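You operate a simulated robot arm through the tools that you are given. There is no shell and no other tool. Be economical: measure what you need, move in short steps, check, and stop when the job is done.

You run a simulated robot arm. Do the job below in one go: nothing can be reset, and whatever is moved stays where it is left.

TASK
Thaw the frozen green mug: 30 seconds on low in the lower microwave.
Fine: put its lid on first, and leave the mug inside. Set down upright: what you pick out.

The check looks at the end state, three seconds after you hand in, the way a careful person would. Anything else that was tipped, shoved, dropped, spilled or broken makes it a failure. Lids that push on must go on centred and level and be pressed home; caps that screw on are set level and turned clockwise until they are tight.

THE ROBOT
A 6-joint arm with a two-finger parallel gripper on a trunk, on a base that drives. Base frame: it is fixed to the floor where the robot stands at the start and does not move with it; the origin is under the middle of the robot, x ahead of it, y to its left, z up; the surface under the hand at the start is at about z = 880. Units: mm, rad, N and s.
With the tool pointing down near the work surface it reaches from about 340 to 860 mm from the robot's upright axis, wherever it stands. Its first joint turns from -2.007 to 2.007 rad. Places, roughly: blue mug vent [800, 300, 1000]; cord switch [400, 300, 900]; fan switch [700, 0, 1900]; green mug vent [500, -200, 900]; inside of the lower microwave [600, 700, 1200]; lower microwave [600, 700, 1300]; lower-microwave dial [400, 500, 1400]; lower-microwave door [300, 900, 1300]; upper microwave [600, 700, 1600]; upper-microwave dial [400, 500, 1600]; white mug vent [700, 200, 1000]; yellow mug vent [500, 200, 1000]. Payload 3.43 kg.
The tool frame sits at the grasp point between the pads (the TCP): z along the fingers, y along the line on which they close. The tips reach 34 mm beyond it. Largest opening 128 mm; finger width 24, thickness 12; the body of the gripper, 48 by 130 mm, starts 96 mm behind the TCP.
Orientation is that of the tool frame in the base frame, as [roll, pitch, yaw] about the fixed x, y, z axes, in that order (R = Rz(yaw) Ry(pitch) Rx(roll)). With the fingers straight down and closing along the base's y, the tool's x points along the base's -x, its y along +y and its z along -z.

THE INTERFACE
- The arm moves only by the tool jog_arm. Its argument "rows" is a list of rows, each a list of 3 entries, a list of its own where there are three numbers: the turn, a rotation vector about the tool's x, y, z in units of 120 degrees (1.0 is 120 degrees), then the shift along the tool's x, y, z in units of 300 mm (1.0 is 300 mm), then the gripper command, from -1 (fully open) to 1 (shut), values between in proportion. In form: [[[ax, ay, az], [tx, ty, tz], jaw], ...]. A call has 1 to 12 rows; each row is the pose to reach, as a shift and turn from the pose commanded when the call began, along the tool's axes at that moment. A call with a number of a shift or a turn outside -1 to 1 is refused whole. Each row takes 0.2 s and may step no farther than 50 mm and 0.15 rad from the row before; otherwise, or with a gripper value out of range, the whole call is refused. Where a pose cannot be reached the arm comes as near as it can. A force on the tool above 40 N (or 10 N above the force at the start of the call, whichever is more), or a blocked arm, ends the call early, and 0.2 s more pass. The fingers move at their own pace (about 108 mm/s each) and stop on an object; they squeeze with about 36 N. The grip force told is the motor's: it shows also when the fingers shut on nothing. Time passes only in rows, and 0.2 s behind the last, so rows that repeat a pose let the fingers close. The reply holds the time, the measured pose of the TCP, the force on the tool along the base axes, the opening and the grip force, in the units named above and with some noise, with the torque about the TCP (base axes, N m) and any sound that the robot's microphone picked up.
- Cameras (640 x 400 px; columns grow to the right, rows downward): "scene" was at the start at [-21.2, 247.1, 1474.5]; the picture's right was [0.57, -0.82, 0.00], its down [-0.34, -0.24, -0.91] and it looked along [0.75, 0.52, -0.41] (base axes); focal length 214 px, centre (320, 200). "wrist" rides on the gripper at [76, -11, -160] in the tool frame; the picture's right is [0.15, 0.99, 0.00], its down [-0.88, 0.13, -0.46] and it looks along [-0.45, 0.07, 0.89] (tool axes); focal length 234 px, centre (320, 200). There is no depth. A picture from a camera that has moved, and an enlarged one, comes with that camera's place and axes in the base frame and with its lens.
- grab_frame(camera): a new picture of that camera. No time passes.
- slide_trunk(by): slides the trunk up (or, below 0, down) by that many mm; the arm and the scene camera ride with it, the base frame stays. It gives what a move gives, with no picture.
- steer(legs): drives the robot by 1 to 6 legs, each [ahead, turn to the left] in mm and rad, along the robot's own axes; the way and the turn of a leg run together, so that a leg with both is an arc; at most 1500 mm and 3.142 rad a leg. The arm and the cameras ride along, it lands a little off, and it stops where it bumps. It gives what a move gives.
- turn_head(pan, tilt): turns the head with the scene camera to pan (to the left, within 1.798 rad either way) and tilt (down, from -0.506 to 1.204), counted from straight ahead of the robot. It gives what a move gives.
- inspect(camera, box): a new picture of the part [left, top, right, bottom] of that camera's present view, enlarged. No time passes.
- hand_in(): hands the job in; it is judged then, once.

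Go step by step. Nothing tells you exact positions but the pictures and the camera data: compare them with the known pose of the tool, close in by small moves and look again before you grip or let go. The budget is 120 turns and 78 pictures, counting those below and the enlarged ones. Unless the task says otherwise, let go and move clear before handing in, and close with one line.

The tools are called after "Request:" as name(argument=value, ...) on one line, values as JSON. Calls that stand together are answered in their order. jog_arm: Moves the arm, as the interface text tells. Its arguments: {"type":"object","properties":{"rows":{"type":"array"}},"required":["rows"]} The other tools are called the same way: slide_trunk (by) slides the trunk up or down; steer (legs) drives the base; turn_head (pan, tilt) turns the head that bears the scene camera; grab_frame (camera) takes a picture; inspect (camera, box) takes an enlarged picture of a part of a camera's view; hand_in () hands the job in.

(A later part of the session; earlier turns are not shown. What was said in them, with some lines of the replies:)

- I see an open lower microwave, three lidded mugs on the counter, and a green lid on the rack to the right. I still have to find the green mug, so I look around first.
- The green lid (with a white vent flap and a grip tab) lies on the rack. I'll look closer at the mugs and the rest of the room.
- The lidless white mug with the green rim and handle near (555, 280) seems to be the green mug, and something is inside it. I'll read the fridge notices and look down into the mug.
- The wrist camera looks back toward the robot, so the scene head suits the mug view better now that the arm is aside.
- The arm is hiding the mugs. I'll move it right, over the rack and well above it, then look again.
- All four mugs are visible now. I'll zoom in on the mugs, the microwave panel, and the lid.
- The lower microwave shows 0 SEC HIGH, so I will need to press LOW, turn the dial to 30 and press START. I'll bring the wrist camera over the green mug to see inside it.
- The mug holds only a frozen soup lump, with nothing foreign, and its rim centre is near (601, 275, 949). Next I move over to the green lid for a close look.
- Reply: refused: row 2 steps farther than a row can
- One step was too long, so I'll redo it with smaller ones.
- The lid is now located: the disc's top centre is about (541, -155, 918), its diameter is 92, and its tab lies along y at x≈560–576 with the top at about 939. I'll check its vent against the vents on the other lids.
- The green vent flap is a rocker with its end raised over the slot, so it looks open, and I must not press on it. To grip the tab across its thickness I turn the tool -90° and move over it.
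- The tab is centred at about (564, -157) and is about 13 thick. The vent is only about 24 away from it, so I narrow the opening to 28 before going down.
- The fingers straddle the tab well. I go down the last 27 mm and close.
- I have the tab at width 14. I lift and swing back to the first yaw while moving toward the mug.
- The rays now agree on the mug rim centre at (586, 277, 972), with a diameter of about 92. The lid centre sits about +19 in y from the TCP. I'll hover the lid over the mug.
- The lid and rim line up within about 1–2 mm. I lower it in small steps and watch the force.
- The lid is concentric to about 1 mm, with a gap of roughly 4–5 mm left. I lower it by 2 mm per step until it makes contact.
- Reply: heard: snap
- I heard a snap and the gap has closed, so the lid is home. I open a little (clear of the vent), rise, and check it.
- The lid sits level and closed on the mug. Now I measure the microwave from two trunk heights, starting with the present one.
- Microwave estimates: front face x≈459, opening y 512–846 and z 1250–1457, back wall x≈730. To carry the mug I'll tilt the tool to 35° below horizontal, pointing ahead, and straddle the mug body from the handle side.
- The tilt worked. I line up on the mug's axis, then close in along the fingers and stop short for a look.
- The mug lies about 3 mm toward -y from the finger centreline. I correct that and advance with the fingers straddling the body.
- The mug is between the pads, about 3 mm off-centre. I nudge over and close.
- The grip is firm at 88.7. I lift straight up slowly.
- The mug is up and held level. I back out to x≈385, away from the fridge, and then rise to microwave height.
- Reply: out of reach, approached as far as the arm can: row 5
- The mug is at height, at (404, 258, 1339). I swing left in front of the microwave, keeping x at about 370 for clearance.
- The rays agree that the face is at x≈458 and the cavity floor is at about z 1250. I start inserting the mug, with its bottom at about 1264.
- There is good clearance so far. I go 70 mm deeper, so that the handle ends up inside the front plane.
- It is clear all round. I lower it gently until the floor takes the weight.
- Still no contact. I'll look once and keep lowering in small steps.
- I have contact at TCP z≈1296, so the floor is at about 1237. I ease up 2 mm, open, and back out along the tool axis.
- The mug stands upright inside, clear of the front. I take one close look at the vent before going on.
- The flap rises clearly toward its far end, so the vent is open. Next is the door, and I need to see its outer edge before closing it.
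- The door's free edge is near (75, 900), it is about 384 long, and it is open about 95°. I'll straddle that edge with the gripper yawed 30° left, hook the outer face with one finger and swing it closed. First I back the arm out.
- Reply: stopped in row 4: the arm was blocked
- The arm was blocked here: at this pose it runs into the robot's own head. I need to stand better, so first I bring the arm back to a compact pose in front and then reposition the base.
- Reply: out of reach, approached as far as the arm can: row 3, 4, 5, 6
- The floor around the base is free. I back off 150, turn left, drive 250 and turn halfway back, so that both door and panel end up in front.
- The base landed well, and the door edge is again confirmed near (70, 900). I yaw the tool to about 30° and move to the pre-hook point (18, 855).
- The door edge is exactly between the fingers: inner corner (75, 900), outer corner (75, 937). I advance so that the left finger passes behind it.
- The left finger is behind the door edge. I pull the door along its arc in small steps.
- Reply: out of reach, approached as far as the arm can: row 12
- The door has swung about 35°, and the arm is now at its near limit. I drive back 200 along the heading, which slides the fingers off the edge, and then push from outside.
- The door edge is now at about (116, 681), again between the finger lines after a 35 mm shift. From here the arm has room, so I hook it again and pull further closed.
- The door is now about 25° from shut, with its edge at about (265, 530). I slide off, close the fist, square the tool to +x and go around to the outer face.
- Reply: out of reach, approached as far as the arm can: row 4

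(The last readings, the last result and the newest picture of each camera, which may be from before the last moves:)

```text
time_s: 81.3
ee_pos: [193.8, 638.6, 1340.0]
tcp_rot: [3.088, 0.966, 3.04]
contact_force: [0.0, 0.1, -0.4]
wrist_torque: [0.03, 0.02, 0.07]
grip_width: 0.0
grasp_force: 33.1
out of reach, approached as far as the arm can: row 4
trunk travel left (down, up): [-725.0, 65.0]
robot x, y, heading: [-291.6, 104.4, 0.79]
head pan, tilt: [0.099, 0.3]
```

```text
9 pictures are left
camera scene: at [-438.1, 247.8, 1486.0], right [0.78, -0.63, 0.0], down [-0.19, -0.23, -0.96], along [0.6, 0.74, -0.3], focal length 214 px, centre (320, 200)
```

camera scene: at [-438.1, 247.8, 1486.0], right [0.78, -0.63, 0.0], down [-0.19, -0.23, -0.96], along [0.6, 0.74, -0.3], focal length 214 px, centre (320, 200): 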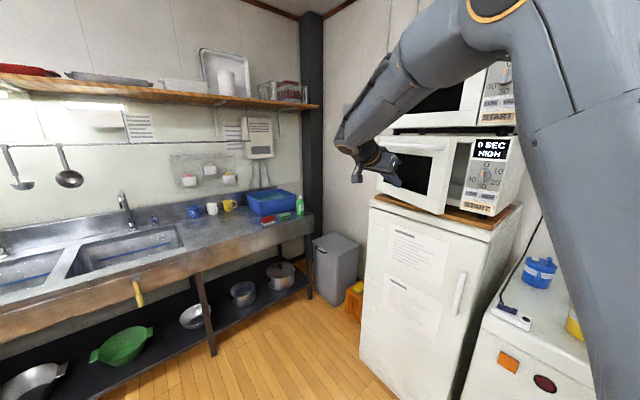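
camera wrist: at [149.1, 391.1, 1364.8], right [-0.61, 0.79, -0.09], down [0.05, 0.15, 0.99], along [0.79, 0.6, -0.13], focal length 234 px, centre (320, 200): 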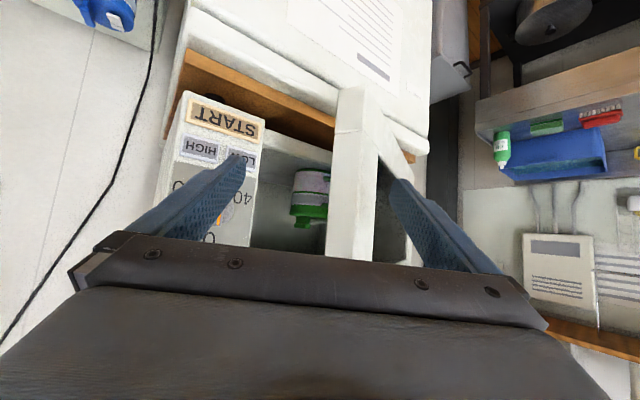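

The fist is outside the door. I push along +x, slowing toward the end, until it shuts.

Request:
jog_arm(rows=[[[0, 0, 0], [-0.075, 0, 0.11], 1], [[0, 0, 0], [-0.15, 0, 0.22], 1], [[0, 0, 0], [-0.207, 0, 0.302], 1], [[0, 0, 0], [-0.264, 0, 0.385], 1], [[0, 0, 0], [-0.302, 0, 0.44], 1], [[0, 0, 0], [-0.33, 0, 0.48], 1], [[0, 0, 0], [-0.349, 0, 0.508], 1], [[0, 0, 0], [-0.368, 0, 0.535], 1], [[0, 0, 0], [-0.387, 0, 0.563], 1]])

Request:
grab_frame(camera="scene")

```text
time_s: 83.3
ee_pos: [400.0, 625.2, 1340.1]
tcp_rot: [3.084, 0.968, 3.04]
contact_force: [-1.2, 0.0, -0.6]
wrist_torque: [-0.02, 0.0, -0.02]
grip_width: 0.0
grasp_force: 33.5
trunk travel left (down, up): [-725.0, 65.0]
robot x, y, heading: [-288.0, 108.2, 0.796]
head pan, tilt: [0.099, 0.3]
```

```text
8 pictures are left
camera scene: at [-437.9, 248.1, 1486.0], right [0.78, -0.63, 0.0], down [-0.19, -0.23, -0.96], along [0.6, 0.74, -0.3], focal length 214 px, centre (320, 200)
```

scene: 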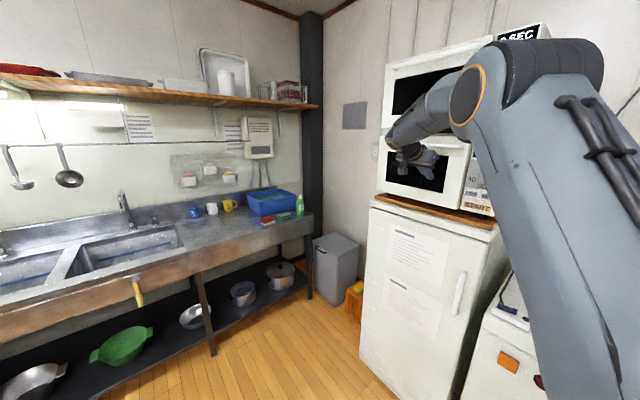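

It is nearly shut. I keep pressing in 6 mm steps until it latches.

Request:
jog_arm(rows=[[[0, 0, 0], [-0.011, 0, 0.0165], 1], [[0, 0, 0], [-0.023, 0, 0.033], 1], [[0, 0, 0], [-0.034, 0, 0.05], 1], [[0, 0, 0], [-0.045, 0, 0.066], 1], [[0, 0, 0], [-0.057, 0, 0.082], 1], [[0, 0, 0], [-0.068, 0, 0.099], 1]])

```text
time_s: 84.5
ee_pos: [420.3, 624.0, 1339.2]
tcp_rot: [3.087, 0.962, 3.044]
contact_force: [-21.3, -9.5, 5.6]
wrist_torque: [-0.09, 0.01, -0.32]
grip_width: 0.0
grasp_force: 32.9
trunk travel left (down, up): [-725.0, 65.0]
robot x, y, heading: [-289.1, 109.0, 0.792]
head pan, tilt: [0.099, 0.3]
stopped in row 6: the force on the tool passed its limit at 50 N (the readings are from after the stop); the commanded pose is now the measured one
```

The door is shut flush, with the contact at x≈455. I back off, level the tool to point along +x, and line up in front of LOW at about (458, 487, 1277).

Request:
jog_arm(rows=[[[0, 0, 0], [0.066, -0.006, -0.096], 1], [[-0.0024, -0.058, -0.0053], [0.133, -0.012, -0.191], 1], [[-0.0049, -0.116, -0.0106], [0.155, -0.126, -0.138], 1], [[-0.0073, -0.175, -0.0159], [0.177, -0.24, -0.086], 1], [[-0.0098, -0.233, -0.0212], [0.198, -0.355, -0.033], 1], [[-0.0122, -0.291, -0.0265], [0.22, -0.469, 0.02], 1]])

Request:
grab_frame(camera="wrist")

```text
time_s: 85.9
ee_pos: [382.2, 487.3, 1274.1]
tcp_rot: [-1.44, 1.557, -1.454]
contact_force: [-0.2, -0.9, 0.3]
wrist_torque: [0.01, 0.02, -0.01]
grip_width: 0.3
grasp_force: 32.5
trunk travel left (down, up): [-725.0, 65.0]
robot x, y, heading: [-287.7, 105.3, 0.798]
head pan, tilt: [0.099, 0.3]
```

```text
7 pictures are left
camera wrist: at [221.6, 476.7, 1199.3], right [0.01, 0.99, -0.16], down [-0.46, 0.15, 0.88], along [0.89, 0.06, 0.45], focal length 234 px, centre (320, 200)
```

wrist: 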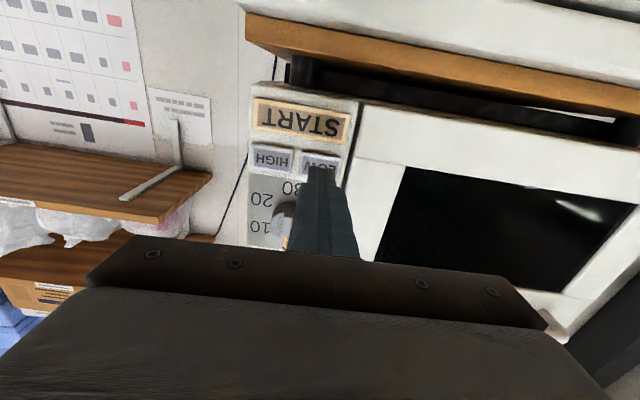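

The fist points at LOW. I press it gently in.

Request:
jog_arm(rows=[[[0, 0, 0], [0, -0.005, 0.1], 1], [[0, 0, 0], [0, -0.005, 0.117], 1], [[0, 0, 0], [0, -0.005, 0.127], 1], [[0, 0, 0], [0, -0.005, 0.137], 1], [[0, 0, 0], [0, -0.005, 0.147], 1], [[0, 0, 0], [0, -0.005, 0.157], 1], [[0, 0, 0], [0, -0.005, 0.167], 1]])

```text
time_s: 87.4
ee_pos: [426.5, 487.0, 1273.9]
tcp_rot: [-1.583, 1.558, -1.596]
contact_force: [-21.5, -8.9, 5.2]
wrist_torque: [0.05, -0.2, -0.18]
grip_width: 0.3
grasp_force: 32.7
trunk travel left (down, up): [-725.0, 65.0]
robot x, y, heading: [-292.2, 108.5, 0.793]
head pan, tilt: [0.099, 0.3]
heard: click
stopped in row 7: the force on the tool passed its limit at 44 N (the readings are from after the stop); the commanded pose is now the measured one
```

I heard a click. I back off, rise to the dial's height, open the fingers and check the display and dial.

Request:
jog_arm(rows=[[[0, 0, 0], [0, 0, -0.12], 1], [[0, 0, 0], [0, -0.02, -0.24], -0.25], [[0, 0, 0], [-0.12, -0.05, -0.28], -0.25], [[0, 0, 0], [-0.247, -0.083, -0.28], -0.25], [[0, 0, 0], [-0.247, -0.083, -0.28], -0.25]])

Request:
grab_frame(camera="wrist")

```text
time_s: 88.6
ee_pos: [346.0, 466.3, 1348.6]
tcp_rot: [-1.741, 1.554, -1.75]
contact_force: [-0.3, 0.1, 0.9]
wrist_torque: [0.03, 0.02, -0.01]
grip_width: 79.9
grasp_force: 0.0
trunk travel left (down, up): [-725.0, 65.0]
robot x, y, heading: [-292.0, 102.9, 0.8]
head pan, tilt: [0.099, 0.3]
```

```text
6 pictures are left
camera wrist: at [186.4, 454.8, 1272.0], right [0.01, 0.99, -0.16], down [-0.45, 0.15, 0.88], along [0.89, 0.06, 0.45], focal length 234 px, centre (320, 200)
```

wrist: 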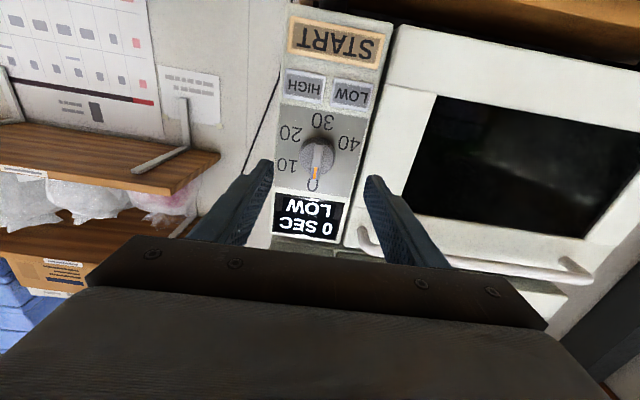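

The display reads 0 SEC LOW. The dial centre is at (459.5, 1347) and the pointer is at 0. I align, advance and grip the knob bar.

Request:
jog_arm(rows=[[[0, 0, 0], [0.004, -0.021, 0.05], -0.25], [[0, 0, 0], [0.004, -0.021, 0.15], -0.25], [[0, 0, 0], [0.004, -0.021, 0.23], -0.25], [[0, 0, 0], [0.004, -0.021, 0.23], 1], [[0, 0, 0], [0.004, -0.021, 0.23], 1], [[0, 0, 0], [0.004, -0.021, 0.23], 1]])

Request:
grab_frame(camera="wrist")

```text
time_s: 90.0
ee_pos: [414.8, 461.5, 1347.0]
tcp_rot: [-1.692, 1.551, -1.697]
contact_force: [2.2, 22.7, 2.3]
wrist_torque: [-0.09, 0.3, 1.23]
grip_width: 39.6
grasp_force: 45.3
trunk travel left (down, up): [-725.0, 65.0]
robot x, y, heading: [-291.5, 108.1, 0.8]
head pan, tilt: [0.099, 0.3]
```

```text
5 pictures are left
camera wrist: at [253.9, 450.3, 1271.5], right [0.01, 0.99, -0.16], down [-0.45, 0.15, 0.88], along [0.89, 0.07, 0.45], focal length 234 px, centre (320, 200)
```

wrist: 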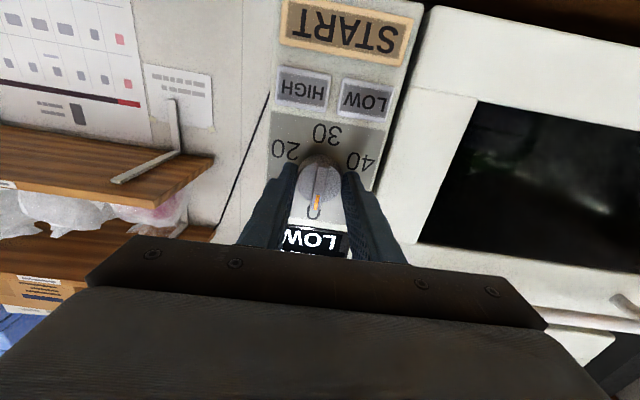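

I have hold of the knob skirt (39.6 wide), but a side load shows the grip is off by about 2 mm in y. I centre it first.

Request:
jog_arm(rows=[[[0, 0, 0], [0, 0.004, 0], 1], [[0, 0, 0], [0, 0.007, 0], 1]])

```text
time_s: 90.6
ee_pos: [413.7, 461.6, 1347.2]
tcp_rot: [-1.654, 1.553, -1.659]
contact_force: [-6.9, 29.1, 2.6]
wrist_torque: [-0.09, -0.35, 1.2]
grip_width: 39.8
grasp_force: 45.0
trunk travel left (down, up): [-725.0, 65.0]
robot x, y, heading: [-293.4, 108.2, 0.805]
head pan, tilt: [0.099, 0.3]
```

Request:
jog_arm(rows=[[[0, 0, 0], [0, -0.005, 0], 1], [[0, 0, 0], [0, -0.012, 0], 1], [[0, 0, 0], [0, -0.015, 0], 1]])

```text
time_s: 91.0
ee_pos: [413.3, 461.9, 1347.1]
tcp_rot: [-1.726, 1.554, -1.729]
contact_force: [4.2, 10.0, 1.5]
wrist_torque: [-0.07, 0.64, 0.83]
grip_width: 39.7
grasp_force: 44.7
trunk travel left (down, up): [-725.0, 65.0]
robot x, y, heading: [-288.0, 105.7, 0.796]
head pan, tilt: [0.099, 0.3]
stopped in row 2: the force on the tool passed its limit at 42 N (the readings are from after the stop); the commanded pose is now the measured one
```

The load has relaxed to 10 N with the command reset. I turn the knob clockwise (positive about the tool axis), first about 100°.

Request:
jog_arm(rows=[[[0, 0, 0.07], [0, 0, 0], 1], [[0, 0, 0.14], [0, 0, 0], 1], [[0, 0, 0.21], [0, 0, 0], 1], [[0, 0, 0.28], [0, 0, 0], 1], [[0, 0, 0.35], [0, 0, 0], 1], [[0, 0, 0.42], [0, 0, 0], 1], [[0, 0, 0.49], [0, 0, 0], 1], [[0, 0, 0.56], [0, 0, 0], 1], [[0, 0, 0.63], [0, 0, 0], 1], [[0, 0, 0.7], [0, 0, 0], 1], [[0, 0, 0.75], [0, 0, 0], 1]])

```text
time_s: 92.1
ee_pos: [414.9, 465.1, 1349.5]
tcp_rot: [1.624, 0.988, 1.589]
contact_force: [-5.6, 0.5, 1.7]
wrist_torque: [0.02, 0.41, 0.36]
grip_width: 39.6
grasp_force: 45.3
out of reach, approached as far as the arm can: row 4, 5
trunk travel left (down, up): [-725.0, 65.0]
robot x, y, heading: [-290.7, 109.1, 0.799]
head pan, tilt: [0.099, 0.3]
stopped in row 5: the force on the tool passed its limit at 62 N (the readings are from after the stop); the commanded pose is now the measured one
```

The wrist reached its limit after about 33°. I let go, back off, wind the wrist back counter-clockwise, and grip again.

Request:
jog_arm(rows=[[[0, 0, 0], [0, 0, 0], -0.25], [[0, 0, 0], [0, 0, 0], -0.25], [[0, 0, 0], [0, 0, -0.1], -0.25], [[0, 0, 0], [0, 0, -0.2], -0.25]])

Request:
jog_arm(rows=[[[0, 0, -0.07], [0, 0, 0], -0.25], [[0, 0, -0.14], [0, 0, 0], -0.25], [[0, 0, -0.21], [0, 0, 0], -0.25], [[0, 0, -0.28], [0, 0, 0], -0.25], [[0, 0, -0.35], [0, 0, 0], -0.25], [[0, 0, -0.42], [0, 0, 0], -0.25], [[0, 0, -0.49], [0, 0, 0], -0.25], [[0, 0, -0.56], [0, 0, 0], -0.25], [[0, 0, -0.63], [0, 0, 0], -0.25], [[0, 0, -0.7], [0, 0, 0], -0.25], [[0, 0, -0.75], [0, 0, 0], -0.25]])

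```text
time_s: 93.1
ee_pos: [355.3, 466.1, 1352.0]
tcp_rot: [1.628, 0.988, 1.594]
contact_force: [0.6, -1.1, -0.8]
wrist_torque: [-0.01, -0.03, -0.03]
grip_width: 79.9
grasp_force: 0.0
trunk travel left (down, up): [-725.0, 65.0]
robot x, y, heading: [-287.9, 106.2, 0.804]
head pan, tilt: [0.099, 0.3]
```

```text
time_s: 95.5
ee_pos: [353.2, 465.5, 1349.9]
tcp_rot: [-1.605, 0.579, -1.615]
contact_force: [0.2, -0.6, -0.2]
wrist_torque: [0.0, 0.02, 0.01]
grip_width: 79.8
grasp_force: 0.0
trunk travel left (down, up): [-725.0, 65.0]
robot x, y, heading: [-290.6, 105.0, 0.794]
head pan, tilt: [0.099, 0.3]
```

Request:
jog_arm(rows=[[[0, 0, -0.07], [0, 0, 0], -0.25], [[0, 0, -0.14], [0, 0, 0], -0.25], [[0, 0, -0.21], [0, 0, 0], -0.25], [[0, 0, -0.28], [0, 0, 0], -0.25], [[0, 0, -0.35], [0, 0, 0], -0.25], [[0, 0, -0.42], [0, 0, 0], -0.25], [[0, 0, -0.49], [0, 0, 0], -0.25], [[0, 0, -0.56], [0, 0, 0], -0.25], [[0, 0, -0.63], [0, 0, 0], -0.25], [[0, 0, -0.69], [0, 0, 0], -0.25]])

Request:
grab_frame(camera="wrist")

```text
time_s: 97.7
ee_pos: [355.1, 464.5, 1350.6]
tcp_rot: [-1.617, -0.863, -1.56]
contact_force: [-0.4, -0.1, -0.9]
wrist_torque: [-0.01, -0.01, 0.01]
grip_width: 80.3
grasp_force: 0.2
trunk travel left (down, up): [-725.0, 65.0]
robot x, y, heading: [-290.7, 108.6, 0.8]
head pan, tilt: [0.099, 0.3]
```

```text
4 pictures are left
camera wrist: at [196.0, 428.0, 1420.7], right [-0.04, -0.85, -0.53], down [-0.47, 0.48, -0.74], along [0.88, 0.22, -0.41], focal length 234 px, centre (320, 200)
```

wrist: 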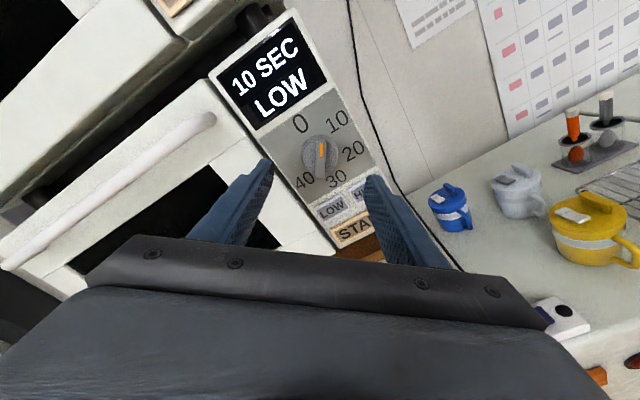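

The display shows 10 SEC LOW, with the pointer at about 33°. I need about 147° more, and the wrist now has that range. I grip again.

Request:
jog_arm(rows=[[[0, 0, 0], [0, 0.005, 0.07], -0.25], [[0, 0, 0], [0, 0.005, 0.14], -0.25], [[0, 0, 0], [0, 0.005, 0.2], -0.25], [[0, 0, 0], [0, 0.005, 0.2], 1], [[0, 0, 0], [0, 0.005, 0.2], 1], [[0, 0, 0], [0, 0.005, 0.2], 1]])

```text
time_s: 99.1
ee_pos: [412.3, 464.9, 1348.6]
tcp_rot: [-1.612, -0.863, -1.561]
contact_force: [6.2, 8.3, 11.2]
wrist_torque: [0.0, -0.36, 0.49]
grip_width: 39.4
grasp_force: 45.0
trunk travel left (down, up): [-725.0, 65.0]
robot x, y, heading: [-288.1, 104.5, 0.8]
head pan, tilt: [0.099, 0.3]
```

Request:
jog_arm(rows=[[[0, 0, 0.06], [0, -0.003, 0], 1], [[0, 0, 0.12], [0, -0.003, 0], 1], [[0, 0, 0.18], [0, -0.003, 0], 1], [[0, 0, 0.24], [0, -0.003, 0], 1], [[0, 0, 0.3], [0, -0.003, 0], 1], [[0, 0, 0.36], [0, -0.003, 0], 1]])

```text
time_s: 100.5
ee_pos: [412.7, 464.5, 1350.3]
tcp_rot: [-1.597, -0.106, -1.59]
contact_force: [-18.7, 12.7, 15.4]
wrist_torque: [-0.05, -0.4, 1.4]
grip_width: 39.3
grasp_force: 45.5
trunk travel left (down, up): [-725.0, 65.0]
robot x, y, heading: [-289.7, 107.0, 0.804]
head pan, tilt: [0.099, 0.3]
```

It turns well. I ease the side load slightly and go on.

Request:
jog_arm(rows=[[[0, 0, 0.06], [-0.003, -0.004, -0.004], 1], [[0, 0, 0.12], [-0.003, -0.004, -0.004], 1], [[0, 0, 0.18], [-0.003, -0.004, -0.004], 1], [[0, 0, 0.24], [-0.003, -0.004, -0.004], 1], [[0, 0, 0.3], [-0.003, -0.004, -0.004], 1], [[0, 0, 0.36], [-0.003, -0.004, -0.004], 1]])

```text
time_s: 101.9
ee_pos: [412.3, 464.3, 1351.6]
tcp_rot: [-1.603, 0.647, -1.615]
contact_force: [-7.2, 6.2, 25.8]
wrist_torque: [0.0, -0.29, -0.03]
grip_width: 38.9
grasp_force: 45.5
trunk travel left (down, up): [-725.0, 65.0]
robot x, y, heading: [-292.6, 107.0, 0.796]
head pan, tilt: [0.099, 0.3]
```

Request:
jog_arm(rows=[[[0, 0, 0.06], [-0.002, -0.003, 0], 1], [[0, 0, 0.12], [-0.002, -0.003, 0], 1], [[0, 0, 0.18], [-0.002, -0.003, 0], 1], [[0, 0, 0.24], [-0.002, -0.003, 0], 1], [[0, 0, 0.3], [-0.002, -0.003, 0], 1]])

```text
time_s: 103.1
ee_pos: [411.1, 463.1, 1352.1]
tcp_rot: [-1.663, 1.275, -1.684]
contact_force: [-6.8, -0.2, 25.2]
wrist_torque: [-0.06, -0.23, 0.02]
grip_width: 38.8
grasp_force: 45.1
trunk travel left (down, up): [-725.0, 65.0]
robot x, y, heading: [-287.0, 108.1, 0.796]
head pan, tilt: [0.099, 0.3]
```

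Rotation so far is about 122.5°, so the pointer should be at about 155°. I do the last 24°.

Request:
jog_arm(rows=[[[0, 0, 0.06], [0, 0, 0], 1], [[0, 0, 0.12], [0, 0, 0], 1], [[0, 0, 0.18], [0, 0, 0], 1], [[0, 0, 0.2], [0, 0, 0], 1]])

Request:
jog_arm(rows=[[[0, 0, 0], [0, 0, 0], 0.2], [[0, 0, 0], [0, 0, 0], -0.25], [[0, 0, 0], [0, 0, -0.1], -0.25], [[0, 0, 0], [0, 0, -0.22], -0.25]])

Request:
grab_frame(camera="wrist")

```text
time_s: 104.1
ee_pos: [412.6, 463.4, 1351.5]
tcp_rot: [1.785, 1.443, 1.757]
contact_force: [-6.7, -6.5, 26.1]
wrist_torque: [-0.04, -0.14, 0.06]
grip_width: 38.8
grasp_force: 44.5
trunk travel left (down, up): [-725.0, 65.0]
robot x, y, heading: [-293.0, 108.5, 0.801]
head pan, tilt: [0.099, 0.3]
```

```text
time_s: 105.1
ee_pos: [347.2, 466.8, 1349.6]
tcp_rot: [1.816, 1.445, 1.789]
contact_force: [-0.1, 0.1, -0.6]
wrist_torque: [0.0, -0.05, 0.04]
grip_width: 80.2
grasp_force: 0.0
trunk travel left (down, up): [-725.0, 65.0]
robot x, y, heading: [-290.3, 107.6, 0.803]
head pan, tilt: [0.099, 0.3]
```

```text
3 pictures are left
camera wrist: at [185.4, 467.6, 1277.3], right [0.02, 1.0, -0.03], down [-0.43, 0.03, 0.9], along [0.9, -0.01, 0.43], focal length 234 px, centre (320, 200)
```

wrist: 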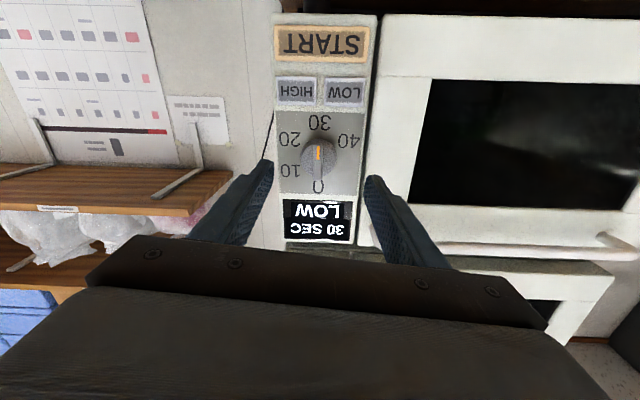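

The display reads 30 SEC LOW. I close the fist and move down in front of START at about (462, 1236).

Request:
jog_arm(rows=[[[0, 0, 0], [0.1, -0.015, 0], 1], [[0, 0, 0], [0.2, -0.03, 0.004], 1], [[0, 0, 0], [0.3, -0.045, 0.008], 1], [[0, 0, 0], [0.373, -0.058, 0.012], 1], [[0, 0, 0], [0.373, -0.058, 0.012], 1]])

Request:
jog_arm(rows=[[[0, 0, 0], [0, 0, 0.12], 1], [[0, 0, 0], [0, 0, 0.2], 1], [[0, 0, 0], [0, 0, 0.225], 1], [[0, 0, 0], [0, 0, 0.235], 1], [[0, 0, 0], [0, 0, 0.245], 1], [[0, 0, 0], [0, 0, 0.255], 1], [[0, 0, 0], [0, 0, 0.265], 1], [[0, 0, 0], [0, 0, 0.275], 1], [[0, 0, 0], [0, 0, 0.285], 1]])

```text
time_s: 106.3
ee_pos: [348.1, 462.0, 1238.8]
tcp_rot: [1.802, 1.443, 1.776]
contact_force: [0.0, -0.4, -0.4]
wrist_torque: [0.01, -0.03, -0.02]
grip_width: 0.0
grasp_force: 33.0
trunk travel left (down, up): [-725.0, 65.0]
robot x, y, heading: [-290.5, 109.7, 0.801]
head pan, tilt: [0.099, 0.3]
```

```text
time_s: 108.2
ee_pos: [425.6, 461.2, 1237.6]
tcp_rot: [1.791, 1.446, 1.767]
contact_force: [-26.4, -8.7, 6.5]
wrist_torque: [0.11, -0.51, -0.19]
grip_width: 0.2
grasp_force: 32.5
trunk travel left (down, up): [-725.0, 65.0]
robot x, y, heading: [-296.7, 106.4, 0.801]
head pan, tilt: [0.099, 0.3]
heard: click
stopped in row 9: the force on the tool passed its limit at 45 N (the readings are from after the stop); the commanded pose is now the measured one
```

I heard a click on START. I back away and check that it is running.

Request:
jog_arm(rows=[[[0, 0, 0], [0, 0, -0.12], 1], [[0, 0, 0], [0, 0, -0.25], 1], [[0, 0, 0], [0, 0, -0.33], 1]])

Request:
grab_frame(camera="wrist")

```text
time_s: 109.0
ee_pos: [327.2, 461.4, 1239.6]
tcp_rot: [1.814, 1.445, 1.792]
contact_force: [-0.6, -0.3, 1.0]
wrist_torque: [-0.02, -0.02, 0.02]
grip_width: 0.0
grasp_force: 33.1
trunk travel left (down, up): [-725.0, 65.0]
robot x, y, heading: [-290.8, 107.5, 0.803]
head pan, tilt: [0.099, 0.3]
```

```text
2 pictures are left
camera wrist: at [166.1, 463.1, 1167.6], right [0.02, 1.0, -0.03], down [-0.43, 0.03, 0.9], along [0.9, -0.01, 0.43], focal length 234 px, centre (320, 200)
```

wrist: 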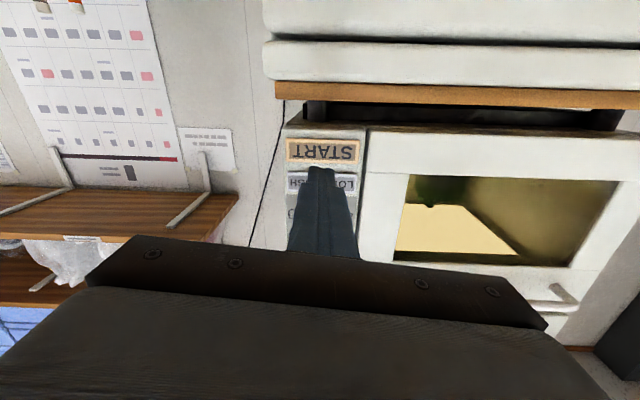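

The cavity light is on, so it is running. I stay clear and wait out the 30 seconds, listening for the end.

Request:
jog_arm(rows=[[[0, 0, 0], [0, 0, 0], 1], [[0, 0, 0], [0, 0, 0], 1], [[0, 0, 0], [0, 0, 0], 1], [[0, 0, 0], [0, 0, 0], 1], [[0, 0, 0], [0, 0, 0], 1], [[0, 0, 0], [0, 0, 0], 1], [[0, 0, 0], [0, 0, 0], 1], [[0, 0, 0], [0, 0, 0], 1], [[0, 0, 0], [0, 0, 0], 1], [[0, 0, 0], [0, 0, 0], 1], [[0, 0, 0], [0, 0, 0], 1], [[0, 0, 0], [0, 0, 0], 1]])

Request:
jog_arm(rows=[[[0, 0, 0], [0, 0, 0], 1], [[0, 0, 0], [0, 0, 0], 1], [[0, 0, 0], [0, 0, 0], 1], [[0, 0, 0], [0, 0, 0], 1], [[0, 0, 0], [0, 0, 0], 1], [[0, 0, 0], [0, 0, 0], 1], [[0, 0, 0], [0, 0, 0], 1], [[0, 0, 0], [0, 0, 0], 1], [[0, 0, 0], [0, 0, 0], 1], [[0, 0, 0], [0, 0, 0], 1], [[0, 0, 0], [0, 0, 0], 1], [[0, 0, 0], [0, 0, 0], 1]])

Request:
jog_arm(rows=[[[0, 0, 0], [0, 0, 0], 1], [[0, 0, 0], [0, 0, 0], 1], [[0, 0, 0], [0, 0, 0], 1], [[0, 0, 0], [0, 0, 0], 1], [[0, 0, 0], [0, 0, 0], 1], [[0, 0, 0], [0, 0, 0], 1], [[0, 0, 0], [0, 0, 0], 1], [[0, 0, 0], [0, 0, 0], 1], [[0, 0, 0], [0, 0, 0], 1], [[0, 0, 0], [0, 0, 0], 1], [[0, 0, 0], [0, 0, 0], 1], [[0, 0, 0], [0, 0, 0], 1]])

Request:
jog_arm(rows=[[[0, 0, 0], [0, 0, 0], 1], [[0, 0, 0], [0, 0, 0], 1], [[0, 0, 0], [0, 0, 0], 1], [[0, 0, 0], [0, 0, 0], 1], [[0, 0, 0], [0, 0, 0], 1], [[0, 0, 0], [0, 0, 0], 1], [[0, 0, 0], [0, 0, 0], 1], [[0, 0, 0], [0, 0, 0], 1], [[0, 0, 0], [0, 0, 0], 1], [[0, 0, 0], [0, 0, 0], 1], [[0, 0, 0], [0, 0, 0], 1], [[0, 0, 0], [0, 0, 0], 1]])

Request:
jog_arm(rows=[[[0, 0, 0], [0, 0, 0], 1], [[0, 0, 0], [0, 0, 0], 1], [[0, 0, 0], [0, 0, 0], 1], [[0, 0, 0], [0, 0, 0], 1], [[0, 0, 0], [0, 0, 0], 1], [[0, 0, 0], [0, 0, 0], 1], [[0, 0, 0], [0, 0, 0], 1], [[0, 0, 0], [0, 0, 0], 1], [[0, 0, 0], [0, 0, 0], 1], [[0, 0, 0], [0, 0, 0], 1], [[0, 0, 0], [0, 0, 0], 1], [[0, 0, 0], [0, 0, 0], 1]])

Request:
jog_arm(rows=[[[0, 0, 0], [0, 0, 0], 1], [[0, 0, 0], [0, 0, 0], 1], [[0, 0, 0], [0, 0, 0], 1], [[0, 0, 0], [0, 0, 0], 1], [[0, 0, 0], [0, 0, 0], 1], [[0, 0, 0], [0, 0, 0], 1], [[0, 0, 0], [0, 0, 0], 1], [[0, 0, 0], [0, 0, 0], 1], [[0, 0, 0], [0, 0, 0], 1], [[0, 0, 0], [0, 0, 0], 1], [[0, 0, 0], [0, 0, 0], 1], [[0, 0, 0], [0, 0, 0], 1]])

```text
time_s: 111.6
ee_pos: [326.8, 461.9, 1240.2]
tcp_rot: [1.815, 1.447, 1.792]
contact_force: [0.3, -0.5, 0.8]
wrist_torque: [0.01, 0.01, -0.03]
grip_width: 0.2
grasp_force: 33.0
trunk travel left (down, up): [-725.0, 65.0]
robot x, y, heading: [-292.0, 108.5, 0.806]
head pan, tilt: [0.099, 0.3]
```

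```text
time_s: 114.2
ee_pos: [327.0, 461.5, 1239.5]
tcp_rot: [1.815, 1.446, 1.79]
contact_force: [-1.1, 0.0, 0.2]
wrist_torque: [0.02, 0.0, -0.02]
grip_width: 0.0
grasp_force: 32.8
trunk travel left (down, up): [-725.0, 65.0]
robot x, y, heading: [-291.5, 108.8, 0.798]
head pan, tilt: [0.099, 0.3]
```

```text
time_s: 116.8
ee_pos: [328.0, 461.8, 1239.1]
tcp_rot: [1.815, 1.448, 1.791]
contact_force: [-0.4, -0.4, 0.2]
wrist_torque: [0.01, 0.0, -0.01]
grip_width: 0.0
grasp_force: 32.9
trunk travel left (down, up): [-725.0, 65.0]
robot x, y, heading: [-289.9, 104.2, 0.801]
head pan, tilt: [0.099, 0.3]
```

```text
time_s: 119.4
ee_pos: [329.0, 461.6, 1238.6]
tcp_rot: [1.815, 1.447, 1.791]
contact_force: [0.0, 0.0, 0.2]
wrist_torque: [0.02, 0.01, -0.01]
grip_width: 0.3
grasp_force: 32.7
trunk travel left (down, up): [-725.0, 65.0]
robot x, y, heading: [-294.3, 104.5, 0.801]
head pan, tilt: [0.099, 0.3]
```

```text
time_s: 122.0
ee_pos: [329.3, 463.4, 1239.0]
tcp_rot: [1.814, 1.447, 1.791]
contact_force: [0.8, -1.0, -0.1]
wrist_torque: [0.01, 0.0, 0.01]
grip_width: 0.0
grasp_force: 32.7
trunk travel left (down, up): [-725.0, 65.0]
robot x, y, heading: [-290.5, 108.2, 0.804]
head pan, tilt: [0.099, 0.3]
```

```text
time_s: 124.6
ee_pos: [327.3, 462.1, 1239.4]
tcp_rot: [1.816, 1.448, 1.792]
contact_force: [-0.5, -0.2, 0.6]
wrist_torque: [-0.01, -0.01, 0.0]
grip_width: 0.0
grasp_force: 33.4
trunk travel left (down, up): [-725.0, 65.0]
robot x, y, heading: [-292.3, 106.1, 0.8]
head pan, tilt: [0.099, 0.3]
```

It is still running, and I keep waiting.

Request:
jog_arm(rows=[[[0, 0, 0], [0, 0, 0], 1], [[0, 0, 0], [0, 0, 0], 1], [[0, 0, 0], [0, 0, 0], 1], [[0, 0, 0], [0, 0, 0], 1], [[0, 0, 0], [0, 0, 0], 1], [[0, 0, 0], [0, 0, 0], 1], [[0, 0, 0], [0, 0, 0], 1], [[0, 0, 0], [0, 0, 0], 1], [[0, 0, 0], [0, 0, 0], 1], [[0, 0, 0], [0, 0, 0], 1], [[0, 0, 0], [0, 0, 0], 1], [[0, 0, 0], [0, 0, 0], 1]])

Request:
jog_arm(rows=[[[0, 0, 0], [0, 0, 0], 1], [[0, 0, 0], [0, 0, 0], 1], [[0, 0, 0], [0, 0, 0], 1], [[0, 0, 0], [0, 0, 0], 1], [[0, 0, 0], [0, 0, 0], 1], [[0, 0, 0], [0, 0, 0], 1], [[0, 0, 0], [0, 0, 0], 1], [[0, 0, 0], [0, 0, 0], 1], [[0, 0, 0], [0, 0, 0], 1], [[0, 0, 0], [0, 0, 0], 1], [[0, 0, 0], [0, 0, 0], 1], [[0, 0, 0], [0, 0, 0], 1]])

Request:
jog_arm(rows=[[[0, 0, 0], [0, 0, 0], 1], [[0, 0, 0], [0, 0, 0], 1], [[0, 0, 0], [0, 0, 0], 1], [[0, 0, 0], [0, 0, 0], 1], [[0, 0, 0], [0, 0, 0], 1], [[0, 0, 0], [0, 0, 0], 1], [[0, 0, 0], [0, 0, 0], 1], [[0, 0, 0], [0, 0, 0], 1], [[0, 0, 0], [0, 0, 0], 1], [[0, 0, 0], [0, 0, 0], 1], [[0, 0, 0], [0, 0, 0], 1], [[0, 0, 0], [0, 0, 0], 1]])

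Request:
jog_arm(rows=[[[0, 0, 0], [0, 0, 0], 1], [[0, 0, 0], [0, 0, 0], 1], [[0, 0, 0], [0, 0, 0], 1], [[0, 0, 0], [0, 0, 0], 1], [[0, 0, 0], [0, 0, 0], 1], [[0, 0, 0], [0, 0, 0], 1], [[0, 0, 0], [0, 0, 0], 1], [[0, 0, 0], [0, 0, 0], 1], [[0, 0, 0], [0, 0, 0], 1], [[0, 0, 0], [0, 0, 0], 1], [[0, 0, 0], [0, 0, 0], 1], [[0, 0, 0], [0, 0, 0], 1]])

Request:
jog_arm(rows=[[[0, 0, 0], [0, 0, 0], 1], [[0, 0, 0], [0, 0, 0], 1], [[0, 0, 0], [0, 0, 0], 1], [[0, 0, 0], [0, 0, 0], 1], [[0, 0, 0], [0, 0, 0], 1], [[0, 0, 0], [0, 0, 0], 1], [[0, 0, 0], [0, 0, 0], 1], [[0, 0, 0], [0, 0, 0], 1], [[0, 0, 0], [0, 0, 0], 1], [[0, 0, 0], [0, 0, 0], 1], [[0, 0, 0], [0, 0, 0], 1], [[0, 0, 0], [0, 0, 0], 1]])

Request:
jog_arm(rows=[[[0, 0, 0], [0, 0, 0], 1], [[0, 0, 0], [0, 0, 0], 1], [[0, 0, 0], [0, 0, 0], 1], [[0, 0, 0], [0, 0, 0], 1], [[0, 0, 0], [0, 0, 0], 1], [[0, 0, 0], [0, 0, 0], 1], [[0, 0, 0], [0, 0, 0], 1], [[0, 0, 0], [0, 0, 0], 1], [[0, 0, 0], [0, 0, 0], 1], [[0, 0, 0], [0, 0, 0], 1], [[0, 0, 0], [0, 0, 0], 1], [[0, 0, 0], [0, 0, 0], 1]])

Request:
grab_frame(camera="wrist")

```text
time_s: 127.2
ee_pos: [328.7, 462.6, 1239.3]
tcp_rot: [1.814, 1.445, 1.791]
contact_force: [0.3, 0.0, -0.6]
wrist_torque: [0.01, -0.02, 0.0]
grip_width: 0.0
grasp_force: 32.4
trunk travel left (down, up): [-725.0, 65.0]
robot x, y, heading: [-293.0, 108.9, 0.804]
head pan, tilt: [0.099, 0.3]
```

```text
time_s: 129.8
ee_pos: [328.0, 462.4, 1239.0]
tcp_rot: [1.815, 1.448, 1.791]
contact_force: [0.3, -0.8, -0.4]
wrist_torque: [0.01, 0.02, -0.02]
grip_width: 0.0
grasp_force: 33.2
trunk travel left (down, up): [-725.0, 65.0]
robot x, y, heading: [-289.5, 105.3, 0.805]
head pan, tilt: [0.099, 0.3]
```

```text
time_s: 132.4
ee_pos: [327.1, 461.5, 1237.7]
tcp_rot: [1.815, 1.446, 1.792]
contact_force: [-0.7, -0.1, 0.4]
wrist_torque: [0.0, 0.02, -0.03]
grip_width: 0.0
grasp_force: 32.5
trunk travel left (down, up): [-725.0, 65.0]
robot x, y, heading: [-287.5, 111.0, 0.806]
head pan, tilt: [0.099, 0.3]
```

```text
time_s: 135.0
ee_pos: [328.1, 461.4, 1239.3]
tcp_rot: [1.814, 1.446, 1.791]
contact_force: [-0.4, 0.7, -0.5]
wrist_torque: [0.02, -0.02, 0.02]
grip_width: 0.0
grasp_force: 32.7
trunk travel left (down, up): [-725.0, 65.0]
robot x, y, heading: [-291.1, 108.6, 0.8]
head pan, tilt: [0.099, 0.3]
```

```text
time_s: 137.6
ee_pos: [327.5, 461.3, 1238.9]
tcp_rot: [1.814, 1.447, 1.791]
contact_force: [0.4, 0.2, 0.2]
wrist_torque: [-0.01, 0.0, -0.02]
grip_width: 0.0
grasp_force: 33.3
trunk travel left (down, up): [-725.0, 65.0]
robot x, y, heading: [-292.7, 107.9, 0.8]
head pan, tilt: [0.099, 0.3]
```

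```text
time_s: 140.2
ee_pos: [327.9, 461.7, 1239.1]
tcp_rot: [1.814, 1.446, 1.792]
contact_force: [-0.2, -0.6, -0.4]
wrist_torque: [0.0, 0.0, 0.0]
grip_width: 0.1
grasp_force: 32.9
trunk travel left (down, up): [-725.0, 65.0]
robot x, y, heading: [-287.9, 102.5, 0.802]
head pan, tilt: [0.099, 0.3]
```

```text
1 pictures are left
camera wrist: at [166.2, 463.1, 1167.5], right [0.02, 1.0, -0.03], down [-0.43, 0.03, 0.9], along [0.9, -0.01, 0.43], focal length 234 px, centre (320, 200)
```

wrist: 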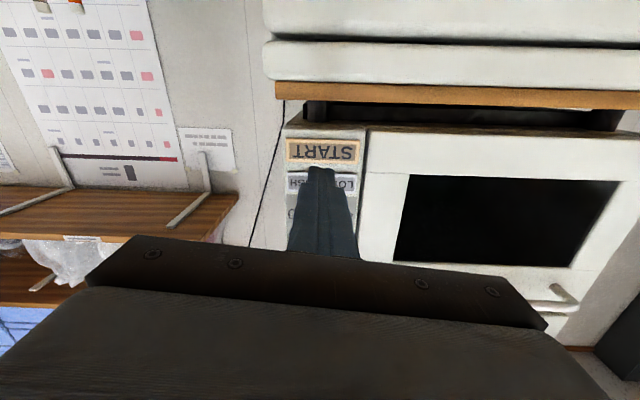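

The cavity light has gone out after about 31 s, so the run is finished. The door is shut, the mug is inside, and the arm is clear, so I hand in.

Request:
hand_in()

```text
The job is handed in.
```

The green mug ran its full 30 seconds on low in the lower microwave. It is still inside, standing upright with its lid snapped on and the vent open, and the door is shut.
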